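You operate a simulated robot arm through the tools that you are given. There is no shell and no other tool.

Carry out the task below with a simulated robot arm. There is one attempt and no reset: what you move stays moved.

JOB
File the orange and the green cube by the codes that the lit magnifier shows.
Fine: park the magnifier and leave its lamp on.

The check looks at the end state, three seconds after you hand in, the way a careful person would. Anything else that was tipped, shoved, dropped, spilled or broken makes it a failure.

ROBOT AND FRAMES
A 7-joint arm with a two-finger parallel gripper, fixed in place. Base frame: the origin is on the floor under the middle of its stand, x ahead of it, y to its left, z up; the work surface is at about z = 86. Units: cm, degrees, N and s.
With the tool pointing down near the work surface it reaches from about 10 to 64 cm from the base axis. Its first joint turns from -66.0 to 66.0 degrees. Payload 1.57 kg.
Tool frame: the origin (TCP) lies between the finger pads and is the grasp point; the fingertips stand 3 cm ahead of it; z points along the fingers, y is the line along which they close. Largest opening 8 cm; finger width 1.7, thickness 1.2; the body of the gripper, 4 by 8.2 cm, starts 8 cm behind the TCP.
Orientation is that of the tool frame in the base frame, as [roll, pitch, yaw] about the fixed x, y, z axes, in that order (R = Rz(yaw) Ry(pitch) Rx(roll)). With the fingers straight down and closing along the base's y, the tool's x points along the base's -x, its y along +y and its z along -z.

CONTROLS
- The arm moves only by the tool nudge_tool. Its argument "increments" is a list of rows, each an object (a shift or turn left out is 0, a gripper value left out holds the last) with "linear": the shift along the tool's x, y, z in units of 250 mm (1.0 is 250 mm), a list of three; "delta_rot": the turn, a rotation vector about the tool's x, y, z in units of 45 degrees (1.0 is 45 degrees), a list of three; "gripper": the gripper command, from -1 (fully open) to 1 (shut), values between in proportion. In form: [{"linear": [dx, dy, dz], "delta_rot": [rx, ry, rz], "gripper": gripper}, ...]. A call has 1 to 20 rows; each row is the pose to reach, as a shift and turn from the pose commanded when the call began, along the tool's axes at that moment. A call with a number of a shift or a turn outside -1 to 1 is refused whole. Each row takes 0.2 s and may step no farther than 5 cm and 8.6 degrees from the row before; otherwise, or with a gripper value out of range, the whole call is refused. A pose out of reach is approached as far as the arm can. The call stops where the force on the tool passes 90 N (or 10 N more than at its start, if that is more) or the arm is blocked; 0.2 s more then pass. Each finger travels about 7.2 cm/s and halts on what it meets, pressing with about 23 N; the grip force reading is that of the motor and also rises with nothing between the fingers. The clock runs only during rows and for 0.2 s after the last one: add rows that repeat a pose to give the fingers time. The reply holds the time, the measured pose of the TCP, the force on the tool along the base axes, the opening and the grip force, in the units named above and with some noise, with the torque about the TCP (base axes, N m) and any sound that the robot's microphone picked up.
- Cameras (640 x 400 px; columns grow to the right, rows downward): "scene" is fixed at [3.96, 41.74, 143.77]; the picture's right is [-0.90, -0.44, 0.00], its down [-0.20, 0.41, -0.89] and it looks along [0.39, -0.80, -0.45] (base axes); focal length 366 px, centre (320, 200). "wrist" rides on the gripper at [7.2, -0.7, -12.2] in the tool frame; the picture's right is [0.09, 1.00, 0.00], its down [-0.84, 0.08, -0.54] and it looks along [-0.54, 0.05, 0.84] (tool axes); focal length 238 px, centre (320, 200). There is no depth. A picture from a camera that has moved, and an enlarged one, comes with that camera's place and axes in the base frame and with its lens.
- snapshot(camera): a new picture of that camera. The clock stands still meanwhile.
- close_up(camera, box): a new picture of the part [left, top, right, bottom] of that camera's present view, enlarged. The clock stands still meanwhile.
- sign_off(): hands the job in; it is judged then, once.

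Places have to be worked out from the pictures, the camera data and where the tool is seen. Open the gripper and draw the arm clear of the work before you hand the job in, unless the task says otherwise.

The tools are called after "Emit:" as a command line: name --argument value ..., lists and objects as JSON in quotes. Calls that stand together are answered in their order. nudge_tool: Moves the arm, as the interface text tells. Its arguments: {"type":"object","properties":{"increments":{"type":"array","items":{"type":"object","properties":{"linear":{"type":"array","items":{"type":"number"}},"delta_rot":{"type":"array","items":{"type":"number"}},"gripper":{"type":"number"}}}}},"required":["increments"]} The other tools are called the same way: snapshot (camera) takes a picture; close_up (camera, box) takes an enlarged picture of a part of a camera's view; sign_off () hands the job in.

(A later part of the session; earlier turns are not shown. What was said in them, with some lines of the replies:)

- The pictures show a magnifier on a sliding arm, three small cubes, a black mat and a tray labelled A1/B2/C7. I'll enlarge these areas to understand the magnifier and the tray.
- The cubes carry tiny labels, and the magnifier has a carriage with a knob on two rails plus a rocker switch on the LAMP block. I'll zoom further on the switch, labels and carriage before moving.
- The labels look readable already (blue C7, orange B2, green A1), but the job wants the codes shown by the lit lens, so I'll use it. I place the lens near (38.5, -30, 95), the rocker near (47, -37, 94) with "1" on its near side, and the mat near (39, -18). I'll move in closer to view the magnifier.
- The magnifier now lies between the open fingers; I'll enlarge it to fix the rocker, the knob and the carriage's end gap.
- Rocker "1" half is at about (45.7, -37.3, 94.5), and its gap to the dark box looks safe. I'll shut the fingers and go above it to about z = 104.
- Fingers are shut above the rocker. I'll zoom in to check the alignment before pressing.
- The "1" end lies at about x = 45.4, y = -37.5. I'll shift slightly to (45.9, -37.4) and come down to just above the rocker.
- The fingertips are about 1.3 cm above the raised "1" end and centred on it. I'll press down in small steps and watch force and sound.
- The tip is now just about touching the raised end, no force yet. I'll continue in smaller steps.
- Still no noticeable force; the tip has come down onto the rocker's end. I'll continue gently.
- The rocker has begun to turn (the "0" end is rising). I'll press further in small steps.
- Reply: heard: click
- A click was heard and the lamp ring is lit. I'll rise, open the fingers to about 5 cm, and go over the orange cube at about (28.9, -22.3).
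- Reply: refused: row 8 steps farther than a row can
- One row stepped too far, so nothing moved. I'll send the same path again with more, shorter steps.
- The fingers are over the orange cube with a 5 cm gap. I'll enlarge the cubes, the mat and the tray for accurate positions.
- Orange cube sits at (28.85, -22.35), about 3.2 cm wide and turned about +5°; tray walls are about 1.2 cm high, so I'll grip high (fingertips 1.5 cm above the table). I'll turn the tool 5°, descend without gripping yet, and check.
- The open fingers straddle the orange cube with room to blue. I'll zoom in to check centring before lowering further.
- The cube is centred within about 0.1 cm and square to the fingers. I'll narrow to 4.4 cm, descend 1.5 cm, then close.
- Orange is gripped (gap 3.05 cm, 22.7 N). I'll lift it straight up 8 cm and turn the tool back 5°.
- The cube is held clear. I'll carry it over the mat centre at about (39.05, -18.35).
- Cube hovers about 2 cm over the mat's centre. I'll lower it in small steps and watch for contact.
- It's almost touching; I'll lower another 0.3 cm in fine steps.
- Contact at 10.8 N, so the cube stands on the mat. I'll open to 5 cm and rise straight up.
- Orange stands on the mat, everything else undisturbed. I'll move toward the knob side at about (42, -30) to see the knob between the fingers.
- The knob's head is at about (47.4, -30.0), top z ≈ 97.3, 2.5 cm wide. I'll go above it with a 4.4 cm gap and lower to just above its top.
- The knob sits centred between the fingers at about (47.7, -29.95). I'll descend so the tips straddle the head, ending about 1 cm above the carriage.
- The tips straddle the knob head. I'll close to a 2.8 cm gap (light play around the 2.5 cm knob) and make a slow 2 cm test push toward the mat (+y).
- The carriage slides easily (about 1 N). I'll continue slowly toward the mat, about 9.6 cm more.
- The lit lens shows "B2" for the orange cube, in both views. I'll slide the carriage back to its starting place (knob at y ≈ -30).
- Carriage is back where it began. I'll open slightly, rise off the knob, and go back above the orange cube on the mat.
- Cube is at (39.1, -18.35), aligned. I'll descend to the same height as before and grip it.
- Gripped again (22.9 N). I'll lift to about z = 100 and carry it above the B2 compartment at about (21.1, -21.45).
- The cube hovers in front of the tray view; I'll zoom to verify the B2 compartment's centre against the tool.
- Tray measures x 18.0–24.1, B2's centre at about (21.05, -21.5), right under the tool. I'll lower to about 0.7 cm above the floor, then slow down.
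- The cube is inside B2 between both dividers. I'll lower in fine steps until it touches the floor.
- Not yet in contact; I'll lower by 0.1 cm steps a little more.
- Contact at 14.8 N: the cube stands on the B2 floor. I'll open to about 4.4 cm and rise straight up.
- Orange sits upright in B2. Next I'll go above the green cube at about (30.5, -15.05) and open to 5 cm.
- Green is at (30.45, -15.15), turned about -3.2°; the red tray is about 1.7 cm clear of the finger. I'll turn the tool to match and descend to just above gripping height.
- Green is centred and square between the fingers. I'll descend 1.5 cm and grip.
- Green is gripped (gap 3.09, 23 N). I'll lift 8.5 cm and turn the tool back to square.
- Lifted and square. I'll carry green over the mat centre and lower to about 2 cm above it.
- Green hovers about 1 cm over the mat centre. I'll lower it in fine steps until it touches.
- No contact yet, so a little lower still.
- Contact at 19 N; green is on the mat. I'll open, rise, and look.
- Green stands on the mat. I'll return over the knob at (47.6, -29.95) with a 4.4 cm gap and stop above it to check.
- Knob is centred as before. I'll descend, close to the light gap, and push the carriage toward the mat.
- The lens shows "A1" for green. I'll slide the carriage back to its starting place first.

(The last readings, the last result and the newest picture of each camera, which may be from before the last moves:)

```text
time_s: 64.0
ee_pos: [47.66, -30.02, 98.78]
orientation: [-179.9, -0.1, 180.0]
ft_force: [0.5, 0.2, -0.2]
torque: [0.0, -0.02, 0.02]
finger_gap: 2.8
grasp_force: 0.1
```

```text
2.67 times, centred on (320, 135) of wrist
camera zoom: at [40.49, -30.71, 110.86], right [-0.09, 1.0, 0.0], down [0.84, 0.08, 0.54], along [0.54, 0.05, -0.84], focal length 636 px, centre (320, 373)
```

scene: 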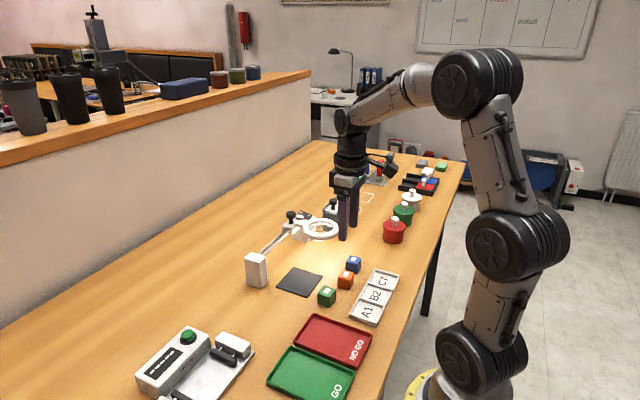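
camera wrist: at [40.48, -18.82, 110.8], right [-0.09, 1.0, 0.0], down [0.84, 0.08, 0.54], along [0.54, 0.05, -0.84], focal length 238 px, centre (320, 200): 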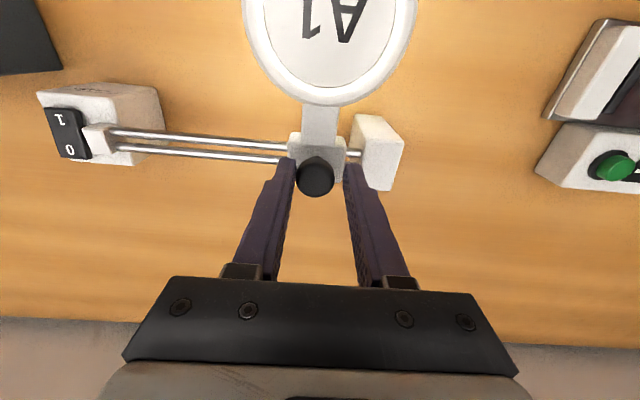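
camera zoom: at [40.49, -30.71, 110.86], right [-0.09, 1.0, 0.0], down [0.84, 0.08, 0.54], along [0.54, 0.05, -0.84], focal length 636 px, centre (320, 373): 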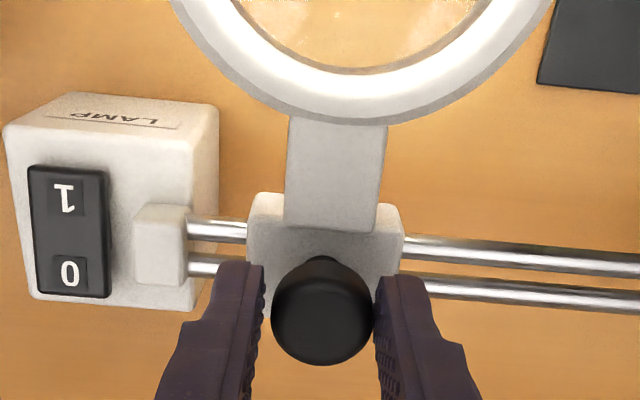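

Carriage is back where it began, with about 1.4 cm of rail showing to the lamp block. I'll gently probe whether this is already its parked stop by pushing 0.5 cm further in -y and watching the force.

Emit:
nudge_tool --increments '[{"linear": [0, -0.006, 0], "gripper": 0.3}, {"linear": [0, -0.012, 0], "gripper": 0.3}, {"linear": [0, -0.018, 0], "gripper": 0.3}, {"linear": [0, -0.022, 0], "gripper": 0.3}]'

Emit:
close_up --camera "wrist" --box '[200, 60, 440, 210]'

```text
time_s: 65.0
ee_pos: [47.76, -30.59, 98.73]
orientation: [180.0, -0.1, -179.9]
ft_force: [-3.3, 10.4, 0.3]
torque: [0.25, 0.16, 0.09]
finger_gap: 3.68
grasp_force: 5.0
```

```text
2.67 times, centred on (320, 135) of wrist
camera zoom: at [40.53, -31.25, 110.87], right [-0.09, 1.0, 0.0], down [0.84, 0.08, 0.54], along [0.54, 0.05, -0.84], focal length 636 px, centre (320, 373)
```

zoom: 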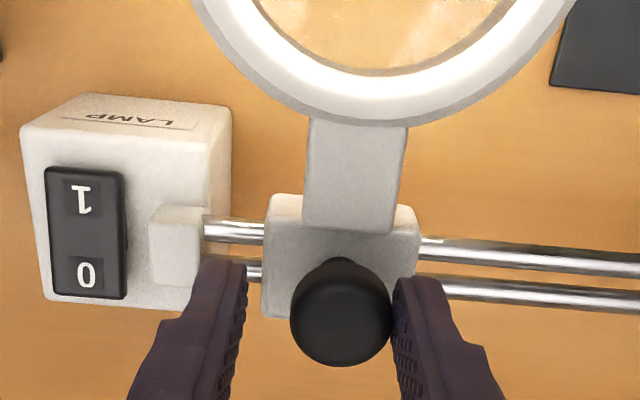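

Force rose to 10 N and the carriage did not budge, so it is already at its parked stop. I'll back off, open, rise, and return over the green cube.

Emit:
nudge_tool --increments '[{"linear": [0, 0.012, 0], "gripper": 0.3}, {"linear": [0, 0.024, 0], "gripper": -0.1}, {"linear": [0, 0.024, 0], "gripper": -0.1}, {"linear": [0, 0.024, 0], "gripper": -0.1}, {"linear": [0, 0.024, -0.1], "gripper": -0.1}, {"linear": [0, 0.024, -0.24], "gripper": -0.1}, {"linear": [0, 0.024, -0.36], "gripper": -0.1}, {"linear": [0.086, 0.14, -0.36], "gripper": -0.1}, {"linear": [0.172, 0.257, -0.36], "gripper": -0.2}, {"linear": [0.258, 0.374, -0.36], "gripper": -0.25}, {"linear": [0.346, 0.49, -0.36], "gripper": -0.25}, {"linear": [0.346, 0.49, -0.24], "gripper": -0.25}, {"linear": [0.346, 0.49, -0.18], "gripper": -0.25}, {"linear": [0.346, 0.49, -0.18], "gripper": -0.25}]'

Emit:
close_up --camera "wrist" --box '[240, 100, 400, 200]'

Emit:
close_up --camera "scene" --box '[240, 190, 380, 300]'

```text
time_s: 68.0
ee_pos: [39.16, -18.4, 103.29]
orientation: [-179.9, 0.0, -180.0]
ft_force: [-0.2, -0.1, -1.0]
torque: [0.01, 0.02, 0.0]
finger_gap: 5.0
grasp_force: 0.2
```

```text
4.00 times, centred on (320, 150) of wrist
camera zoom: at [31.92, -19.04, 115.35], right [-0.09, 1.0, 0.0], down [0.84, 0.08, 0.54], along [0.54, 0.05, -0.84], focal length 953 px, centre (320, 400)
```

zoom: 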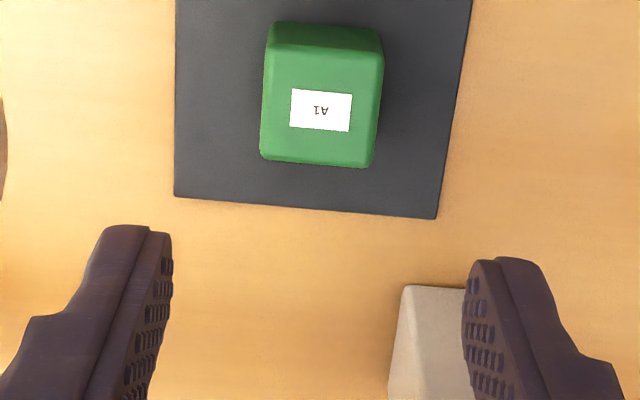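

```text
3.64 times, centred on (310, 245) of scene
camera zoom: at [3.96, 41.74, 143.77], right [-0.9, -0.44, 0.0], down [-0.2, 0.41, -0.89], along [0.39, -0.8, -0.45], focal length 1331 px, centre (356, 36)
```

zoom: 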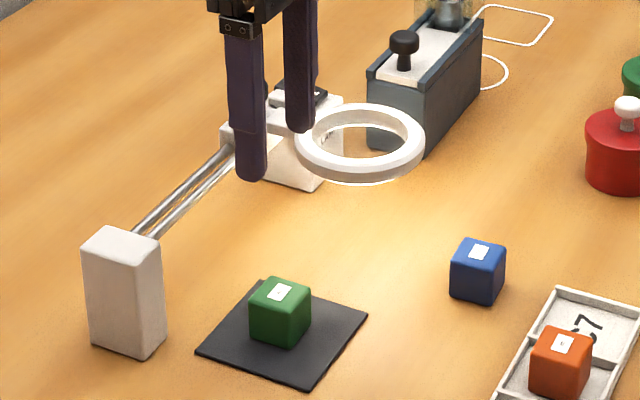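

Green is centred below the tool and the carriage stays parked. I'll descend and grip it.

Emit:
nudge_tool --increments '[{"linear": [0, 0, 0.12], "gripper": -0.2}, {"linear": [0, 0, 0.24], "gripper": -0.2}, {"linear": [0, 0, 0.36], "gripper": -0.2}, {"linear": [0, 0, 0.44], "gripper": -0.2}, {"linear": [0, 0, 0.496], "gripper": -0.2}, {"linear": [0, 0, 0.496], "gripper": -0.2}, {"linear": [0, 0, 0.496], "gripper": 1}, {"linear": [0, 0, 0.496], "gripper": 1}, {"linear": [0, 0, 0.496], "gripper": 1}]'

Emit:
close_up --camera "wrist" --box '[240, 110, 400, 210]'

```text
time_s: 70.0
ee_pos: [39.21, -18.38, 90.85]
orientation: [-180.0, -0.1, -180.0]
ft_force: [1.1, 0.1, 0.2]
torque: [0.0, 0.0, -0.01]
finger_gap: 3.08
grasp_force: 22.9
```

```text
4.00 times, centred on (320, 160) of wrist
camera zoom: at [31.95, -19.06, 102.98], right [-0.09, 1.0, 0.0], down [0.84, 0.08, 0.54], along [0.54, 0.05, -0.84], focal length 953 px, centre (320, 360)
```

zoom: 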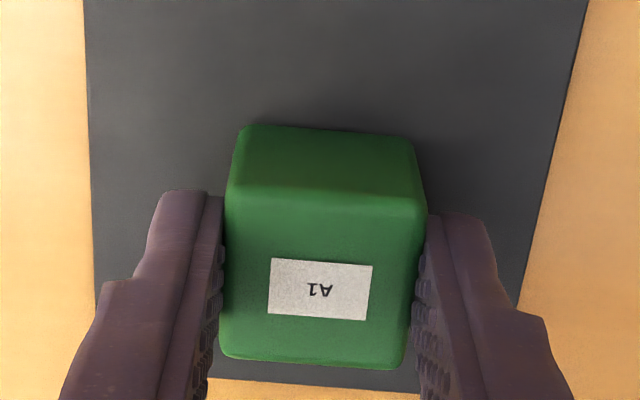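

Gripped. I'll lift and carry green above the A1 compartment at about (21.05, -15.7).

Emit:
nudge_tool --increments '[{"linear": [0, 0, -0.06], "gripper": 1}, {"linear": [0, 0, -0.2], "gripper": 1}, {"linear": [0, 0, -0.36], "gripper": 1}, {"linear": [0.12, 0.018, -0.36], "gripper": 1}, {"linear": [0.26, 0.04, -0.36], "gripper": 1}, {"linear": [0.42, 0.062, -0.36], "gripper": 1}, {"linear": [0.58, 0.086, -0.36], "gripper": 1}, {"linear": [0.67, 0.1, -0.36], "gripper": 1}, {"linear": [0.724, 0.107, -0.36], "gripper": 1}, {"linear": [0.724, 0.107, -0.36], "gripper": 1}]'

Emit:
close_up --camera "wrist" --box '[225, 80, 415, 205]'

Emit:
close_up --camera "scene" --box '[300, 220, 420, 330]'

```text
time_s: 72.2
ee_pos: [21.03, -15.74, 99.83]
orientation: [-179.9, -0.1, -180.0]
ft_force: [-0.1, -0.6, -0.1]
torque: [-0.01, -0.04, -0.02]
finger_gap: 3.08
grasp_force: 23.3
```

```text
3.20 times, centred on (320, 142) of wrist
camera zoom: at [13.72, -16.41, 111.98], right [-0.09, 1.0, 0.0], down [0.84, 0.08, 0.54], along [0.54, 0.05, -0.84], focal length 763 px, centre (320, 384)
```

zoom: 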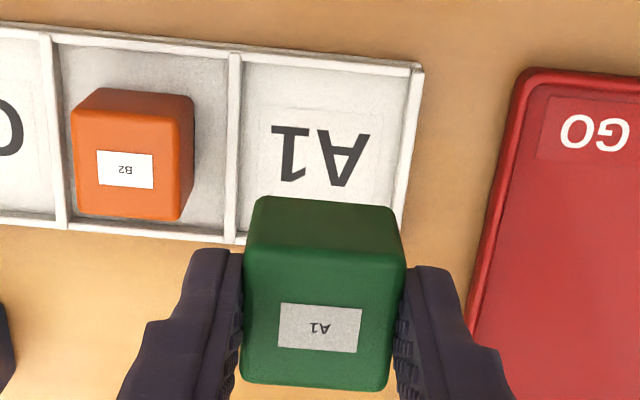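

```text
3.64 times, centred on (360, 275) of scene
camera zoom: at [3.96, 41.74, 143.77], right [-0.9, -0.44, 0.0], down [-0.2, 0.41, -0.89], along [0.39, -0.8, -0.45], focal length 1331 px, centre (174, -73)
```

zoom: 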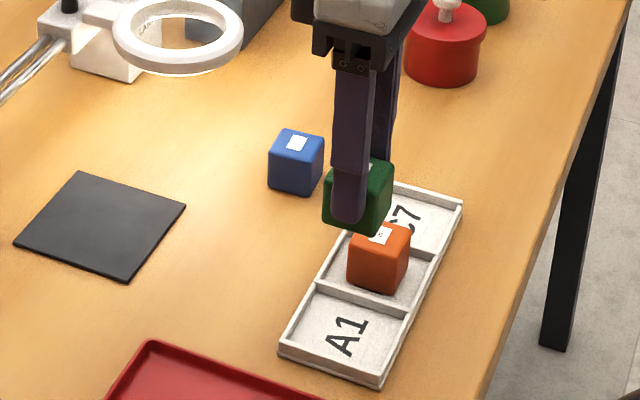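

A1's centre is at about y = -15.8, right under the tool, clear of orange. I'll lower it as before.

Emit:
nudge_tool --increments '[{"linear": [0, -0.001, 0.12], "gripper": 1}, {"linear": [0, -0.001, 0.22], "gripper": 1}, {"linear": [0, -0.001, 0.29], "gripper": 1}, {"linear": [0, -0.001, 0.325], "gripper": 1}, {"linear": [0, -0.001, 0.325], "gripper": 1}]'

Emit:
close_up --camera "wrist" --box '[225, 80, 415, 205]'

Emit:
close_up --camera "scene" --box '[330, 250, 410, 330]'

```text
time_s: 73.4
ee_pos: [20.92, -15.81, 91.66]
orientation: [-179.8, 0.0, -179.9]
ft_force: [-0.2, 0.2, -0.6]
torque: [0.02, -0.01, 0.0]
finger_gap: 3.04
grasp_force: 22.8
```

```text
3.20 times, centred on (320, 142) of wrist
camera zoom: at [13.68, -16.41, 103.74], right [-0.09, 1.0, 0.0], down [0.84, 0.08, 0.54], along [0.54, 0.05, -0.84], focal length 763 px, centre (320, 384)
```

zoom: 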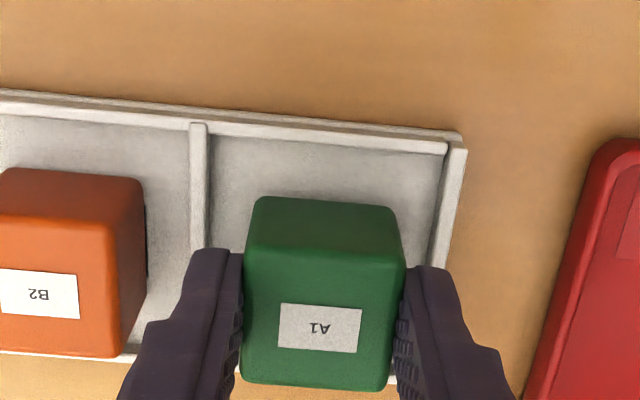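

```text
5.00 times, centred on (370, 290) of scene
camera zoom: at [3.96, 41.74, 143.77], right [-0.9, -0.44, 0.0], down [-0.2, 0.41, -0.89], along [0.39, -0.8, -0.45], focal length 1830 px, centre (70, -250)
```

zoom: 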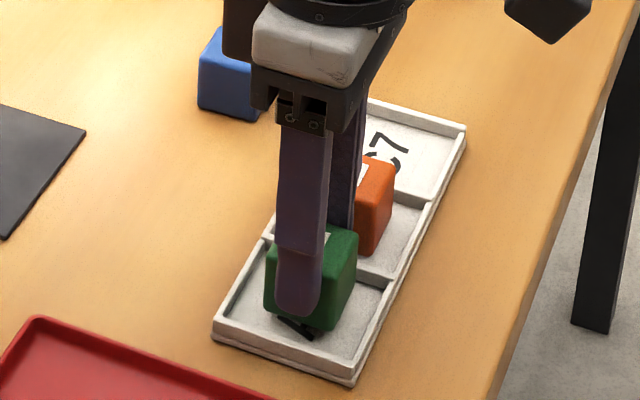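

Green is inside A1's walls. I'll lower in fine steps to contact.

Emit:
nudge_tool --increments '[{"linear": [0, 0, 0.006], "gripper": 1}, {"linear": [0, 0, 0.012], "gripper": 1}, {"linear": [0, 0, 0.018], "gripper": 1}, {"linear": [0, 0, 0.022], "gripper": 1}, {"linear": [0, 0, 0.026], "gripper": 1}, {"linear": [0, 0, 0.026], "gripper": 1}]'

```text
time_s: 74.8
ee_pos: [20.9, -15.79, 91.02]
orientation: [-179.9, 0.0, -180.0]
ft_force: [-0.6, -0.5, 0.5]
torque: [0.01, 0.0, 0.03]
finger_gap: 3.07
grasp_force: 22.7
```

No contact yet; another 0.15 cm.

Emit:
nudge_tool --increments '[{"linear": [0, 0, 0.003], "gripper": 1}, {"linear": [0, 0, 0.006], "gripper": 1}, {"linear": [0, 0, 0.006], "gripper": 1}]'

```text
time_s: 75.6
ee_pos: [21.03, -15.7, 90.83]
orientation: [-179.9, 0.0, 180.0]
ft_force: [-1.0, 0.4, 1.4]
torque: [0.06, 0.05, 0.0]
finger_gap: 3.07
grasp_force: 22.9
```

A light touch (1.4 N) shows it has reached the floor. I'll open to 4.2 cm and rise straight up.

Emit:
nudge_tool --increments '[{"linear": [0, 0, 0], "gripper": -0.05}, {"linear": [0, 0, 0], "gripper": -0.05}, {"linear": [0, 0, 0], "gripper": -0.05}, {"linear": [0, 0, -0.06], "gripper": -0.05}, {"linear": [0, 0, -0.2], "gripper": -0.05}, {"linear": [0, 0, -0.36], "gripper": -0.05}, {"linear": [0, 0, -0.52], "gripper": -0.05}, {"linear": [0, 0, -0.66], "gripper": -0.05}, {"linear": [0, 0, -0.66], "gripper": -0.05}]'

Emit:
snapshot --camera "wrist"

Emit:
close_up --camera "scene" --box '[300, 220, 420, 330]'

```text
time_s: 77.6
ee_pos: [20.82, -15.78, 107.33]
orientation: [-179.9, 0.0, -180.0]
ft_force: [0.9, 0.6, -0.2]
torque: [0.0, 0.0, 0.02]
finger_gap: 4.2
grasp_force: 0.1
```

```text
taken
camera wrist: at [13.51, -16.36, 119.44], right [-0.09, 1.0, 0.0], down [0.84, 0.08, 0.54], along [0.54, 0.05, -0.84], focal length 238 px, centre (320, 200)
```

wrist: 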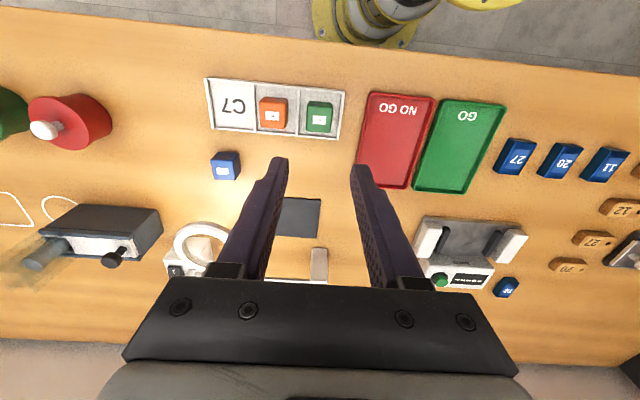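

```text
3.64 times, centred on (360, 275) of scene
camera zoom: at [3.96, 41.74, 143.77], right [-0.9, -0.44, 0.0], down [-0.2, 0.41, -0.89], along [0.39, -0.8, -0.45], focal length 1331 px, centre (174, -73)
```

zoom: 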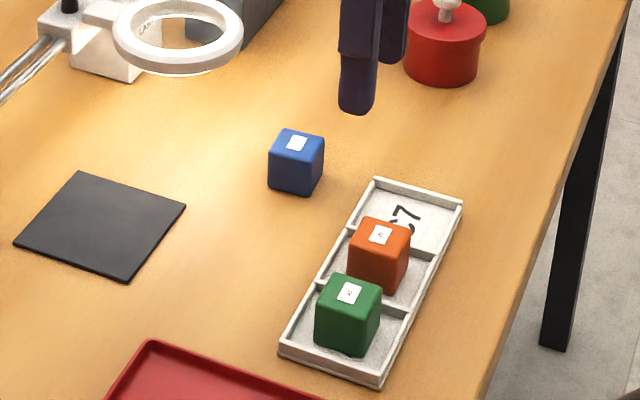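

Green sits in A1 and orange in B2. I'll open the gripper fully and draw the arm back up toward its starting pose, then inspect everything.

Emit:
nudge_tool --increments '[{"linear": [0, 0, -0.19], "gripper": -0.05}, {"linear": [0, 0, -0.38], "gripper": -0.5}, {"linear": [0, 0, -0.57], "gripper": -1}, {"linear": [0.02, -0.1, -0.7], "gripper": -1}, {"linear": [0.04, -0.25, -0.82], "gripper": -1}, {"linear": [0.045, -0.36, -0.83], "gripper": -1}, {"linear": [0.045, -0.36, -0.83], "gripper": -1}]'

Emit:
snapshot --camera "scene"

Emit:
snapshot --camera "wrist"

Emit:
close_up --camera "scene" --box '[240, 190, 410, 330]'

Emit:
close_up --camera "scene" --box '[275, 200, 345, 250]'

```text
time_s: 79.2
ee_pos: [19.78, -24.93, 128.2]
orientation: [-179.9, 0.0, 180.0]
ft_force: [-0.5, 0.0, 0.3]
torque: [-0.01, -0.01, 0.03]
finger_gap: 8.0
grasp_force: 0.1
```

```text
taken
```

scene: 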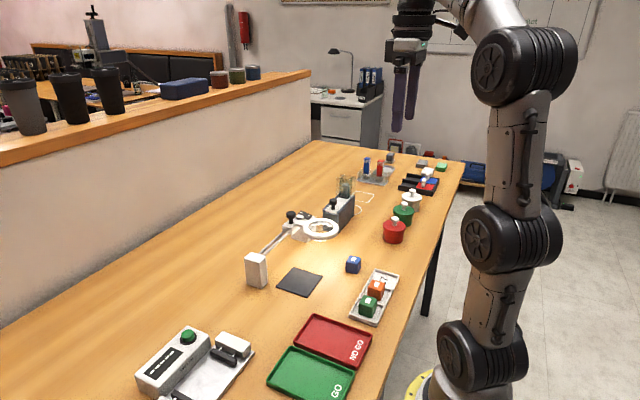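

```text
taken
camera wrist: at [12.55, -25.51, 140.29], right [-0.09, 1.0, 0.0], down [0.84, 0.08, 0.54], along [0.54, 0.05, -0.84], focal length 238 px, centre (320, 200)
```

wrist: 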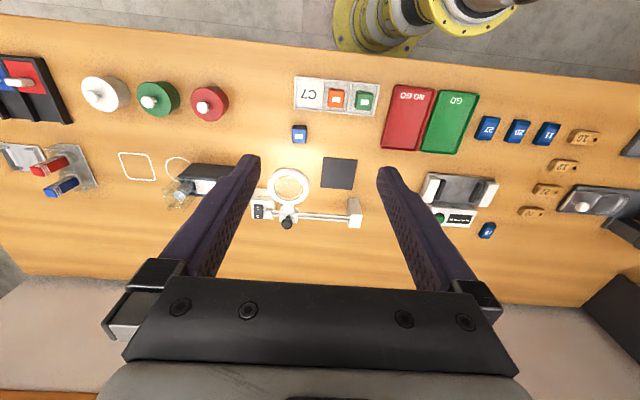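

```text
2.86 times, centred on (325, 260) of scene
camera zoom: at [3.96, 41.74, 143.77], right [-0.9, -0.44, 0.0], down [-0.2, 0.41, -0.89], along [0.39, -0.8, -0.45], focal length 1046 px, centre (306, 29)
```

zoom: 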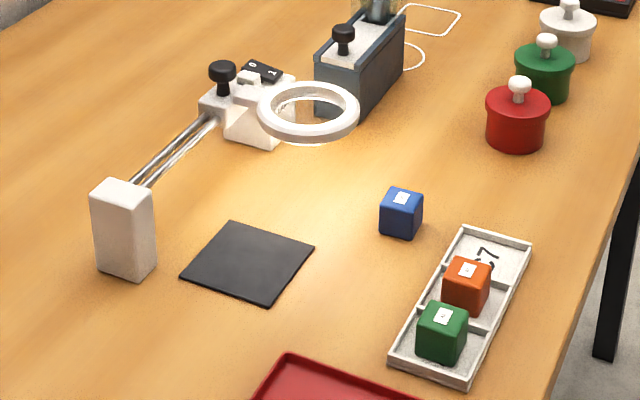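

```text
8.00 times, centred on (310, 225) of scene
camera zoom: at [3.96, 41.74, 143.77], right [-0.9, -0.44, 0.0], down [-0.2, 0.41, -0.89], along [0.39, -0.8, -0.45], focal length 2928 px, centre (400, 0)
```

zoom: 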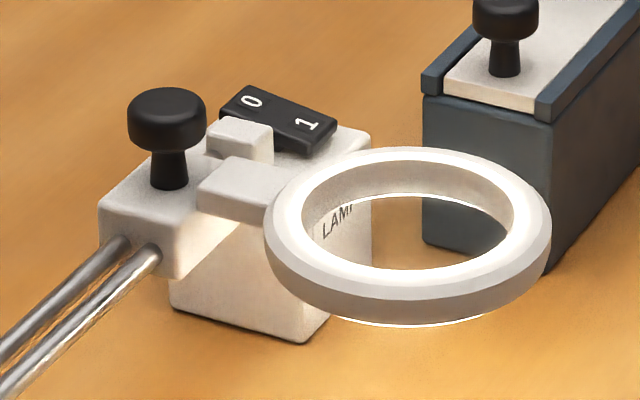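

Orange stands in B2 and green in A1, as the lit lens showed. The carriage is back at its stop exactly as in the first picture, the lamp is on, the blue cube and everything else are untouched, and the arm is clear with the gripper open, so I'm handing in.

Emit:
sign_off

```text
The job is handed in.
```

I read both cubes under the lit magnifier and filed them by those codes. The lens showed B2 for the orange cube and A1 for the green one, and each now stands upright in its matching compartment.

The magnifier is parked at its stop by the lamp block, where it started, and its lamp is still on. I checked the stop with a gentle push, and the carriage did not move.

The blue cube and everything else look undisturbed in the final pictures. The gripper is open and the arm is back near its starting pose. The job is handed in, but I haven't seen the check's verdict.
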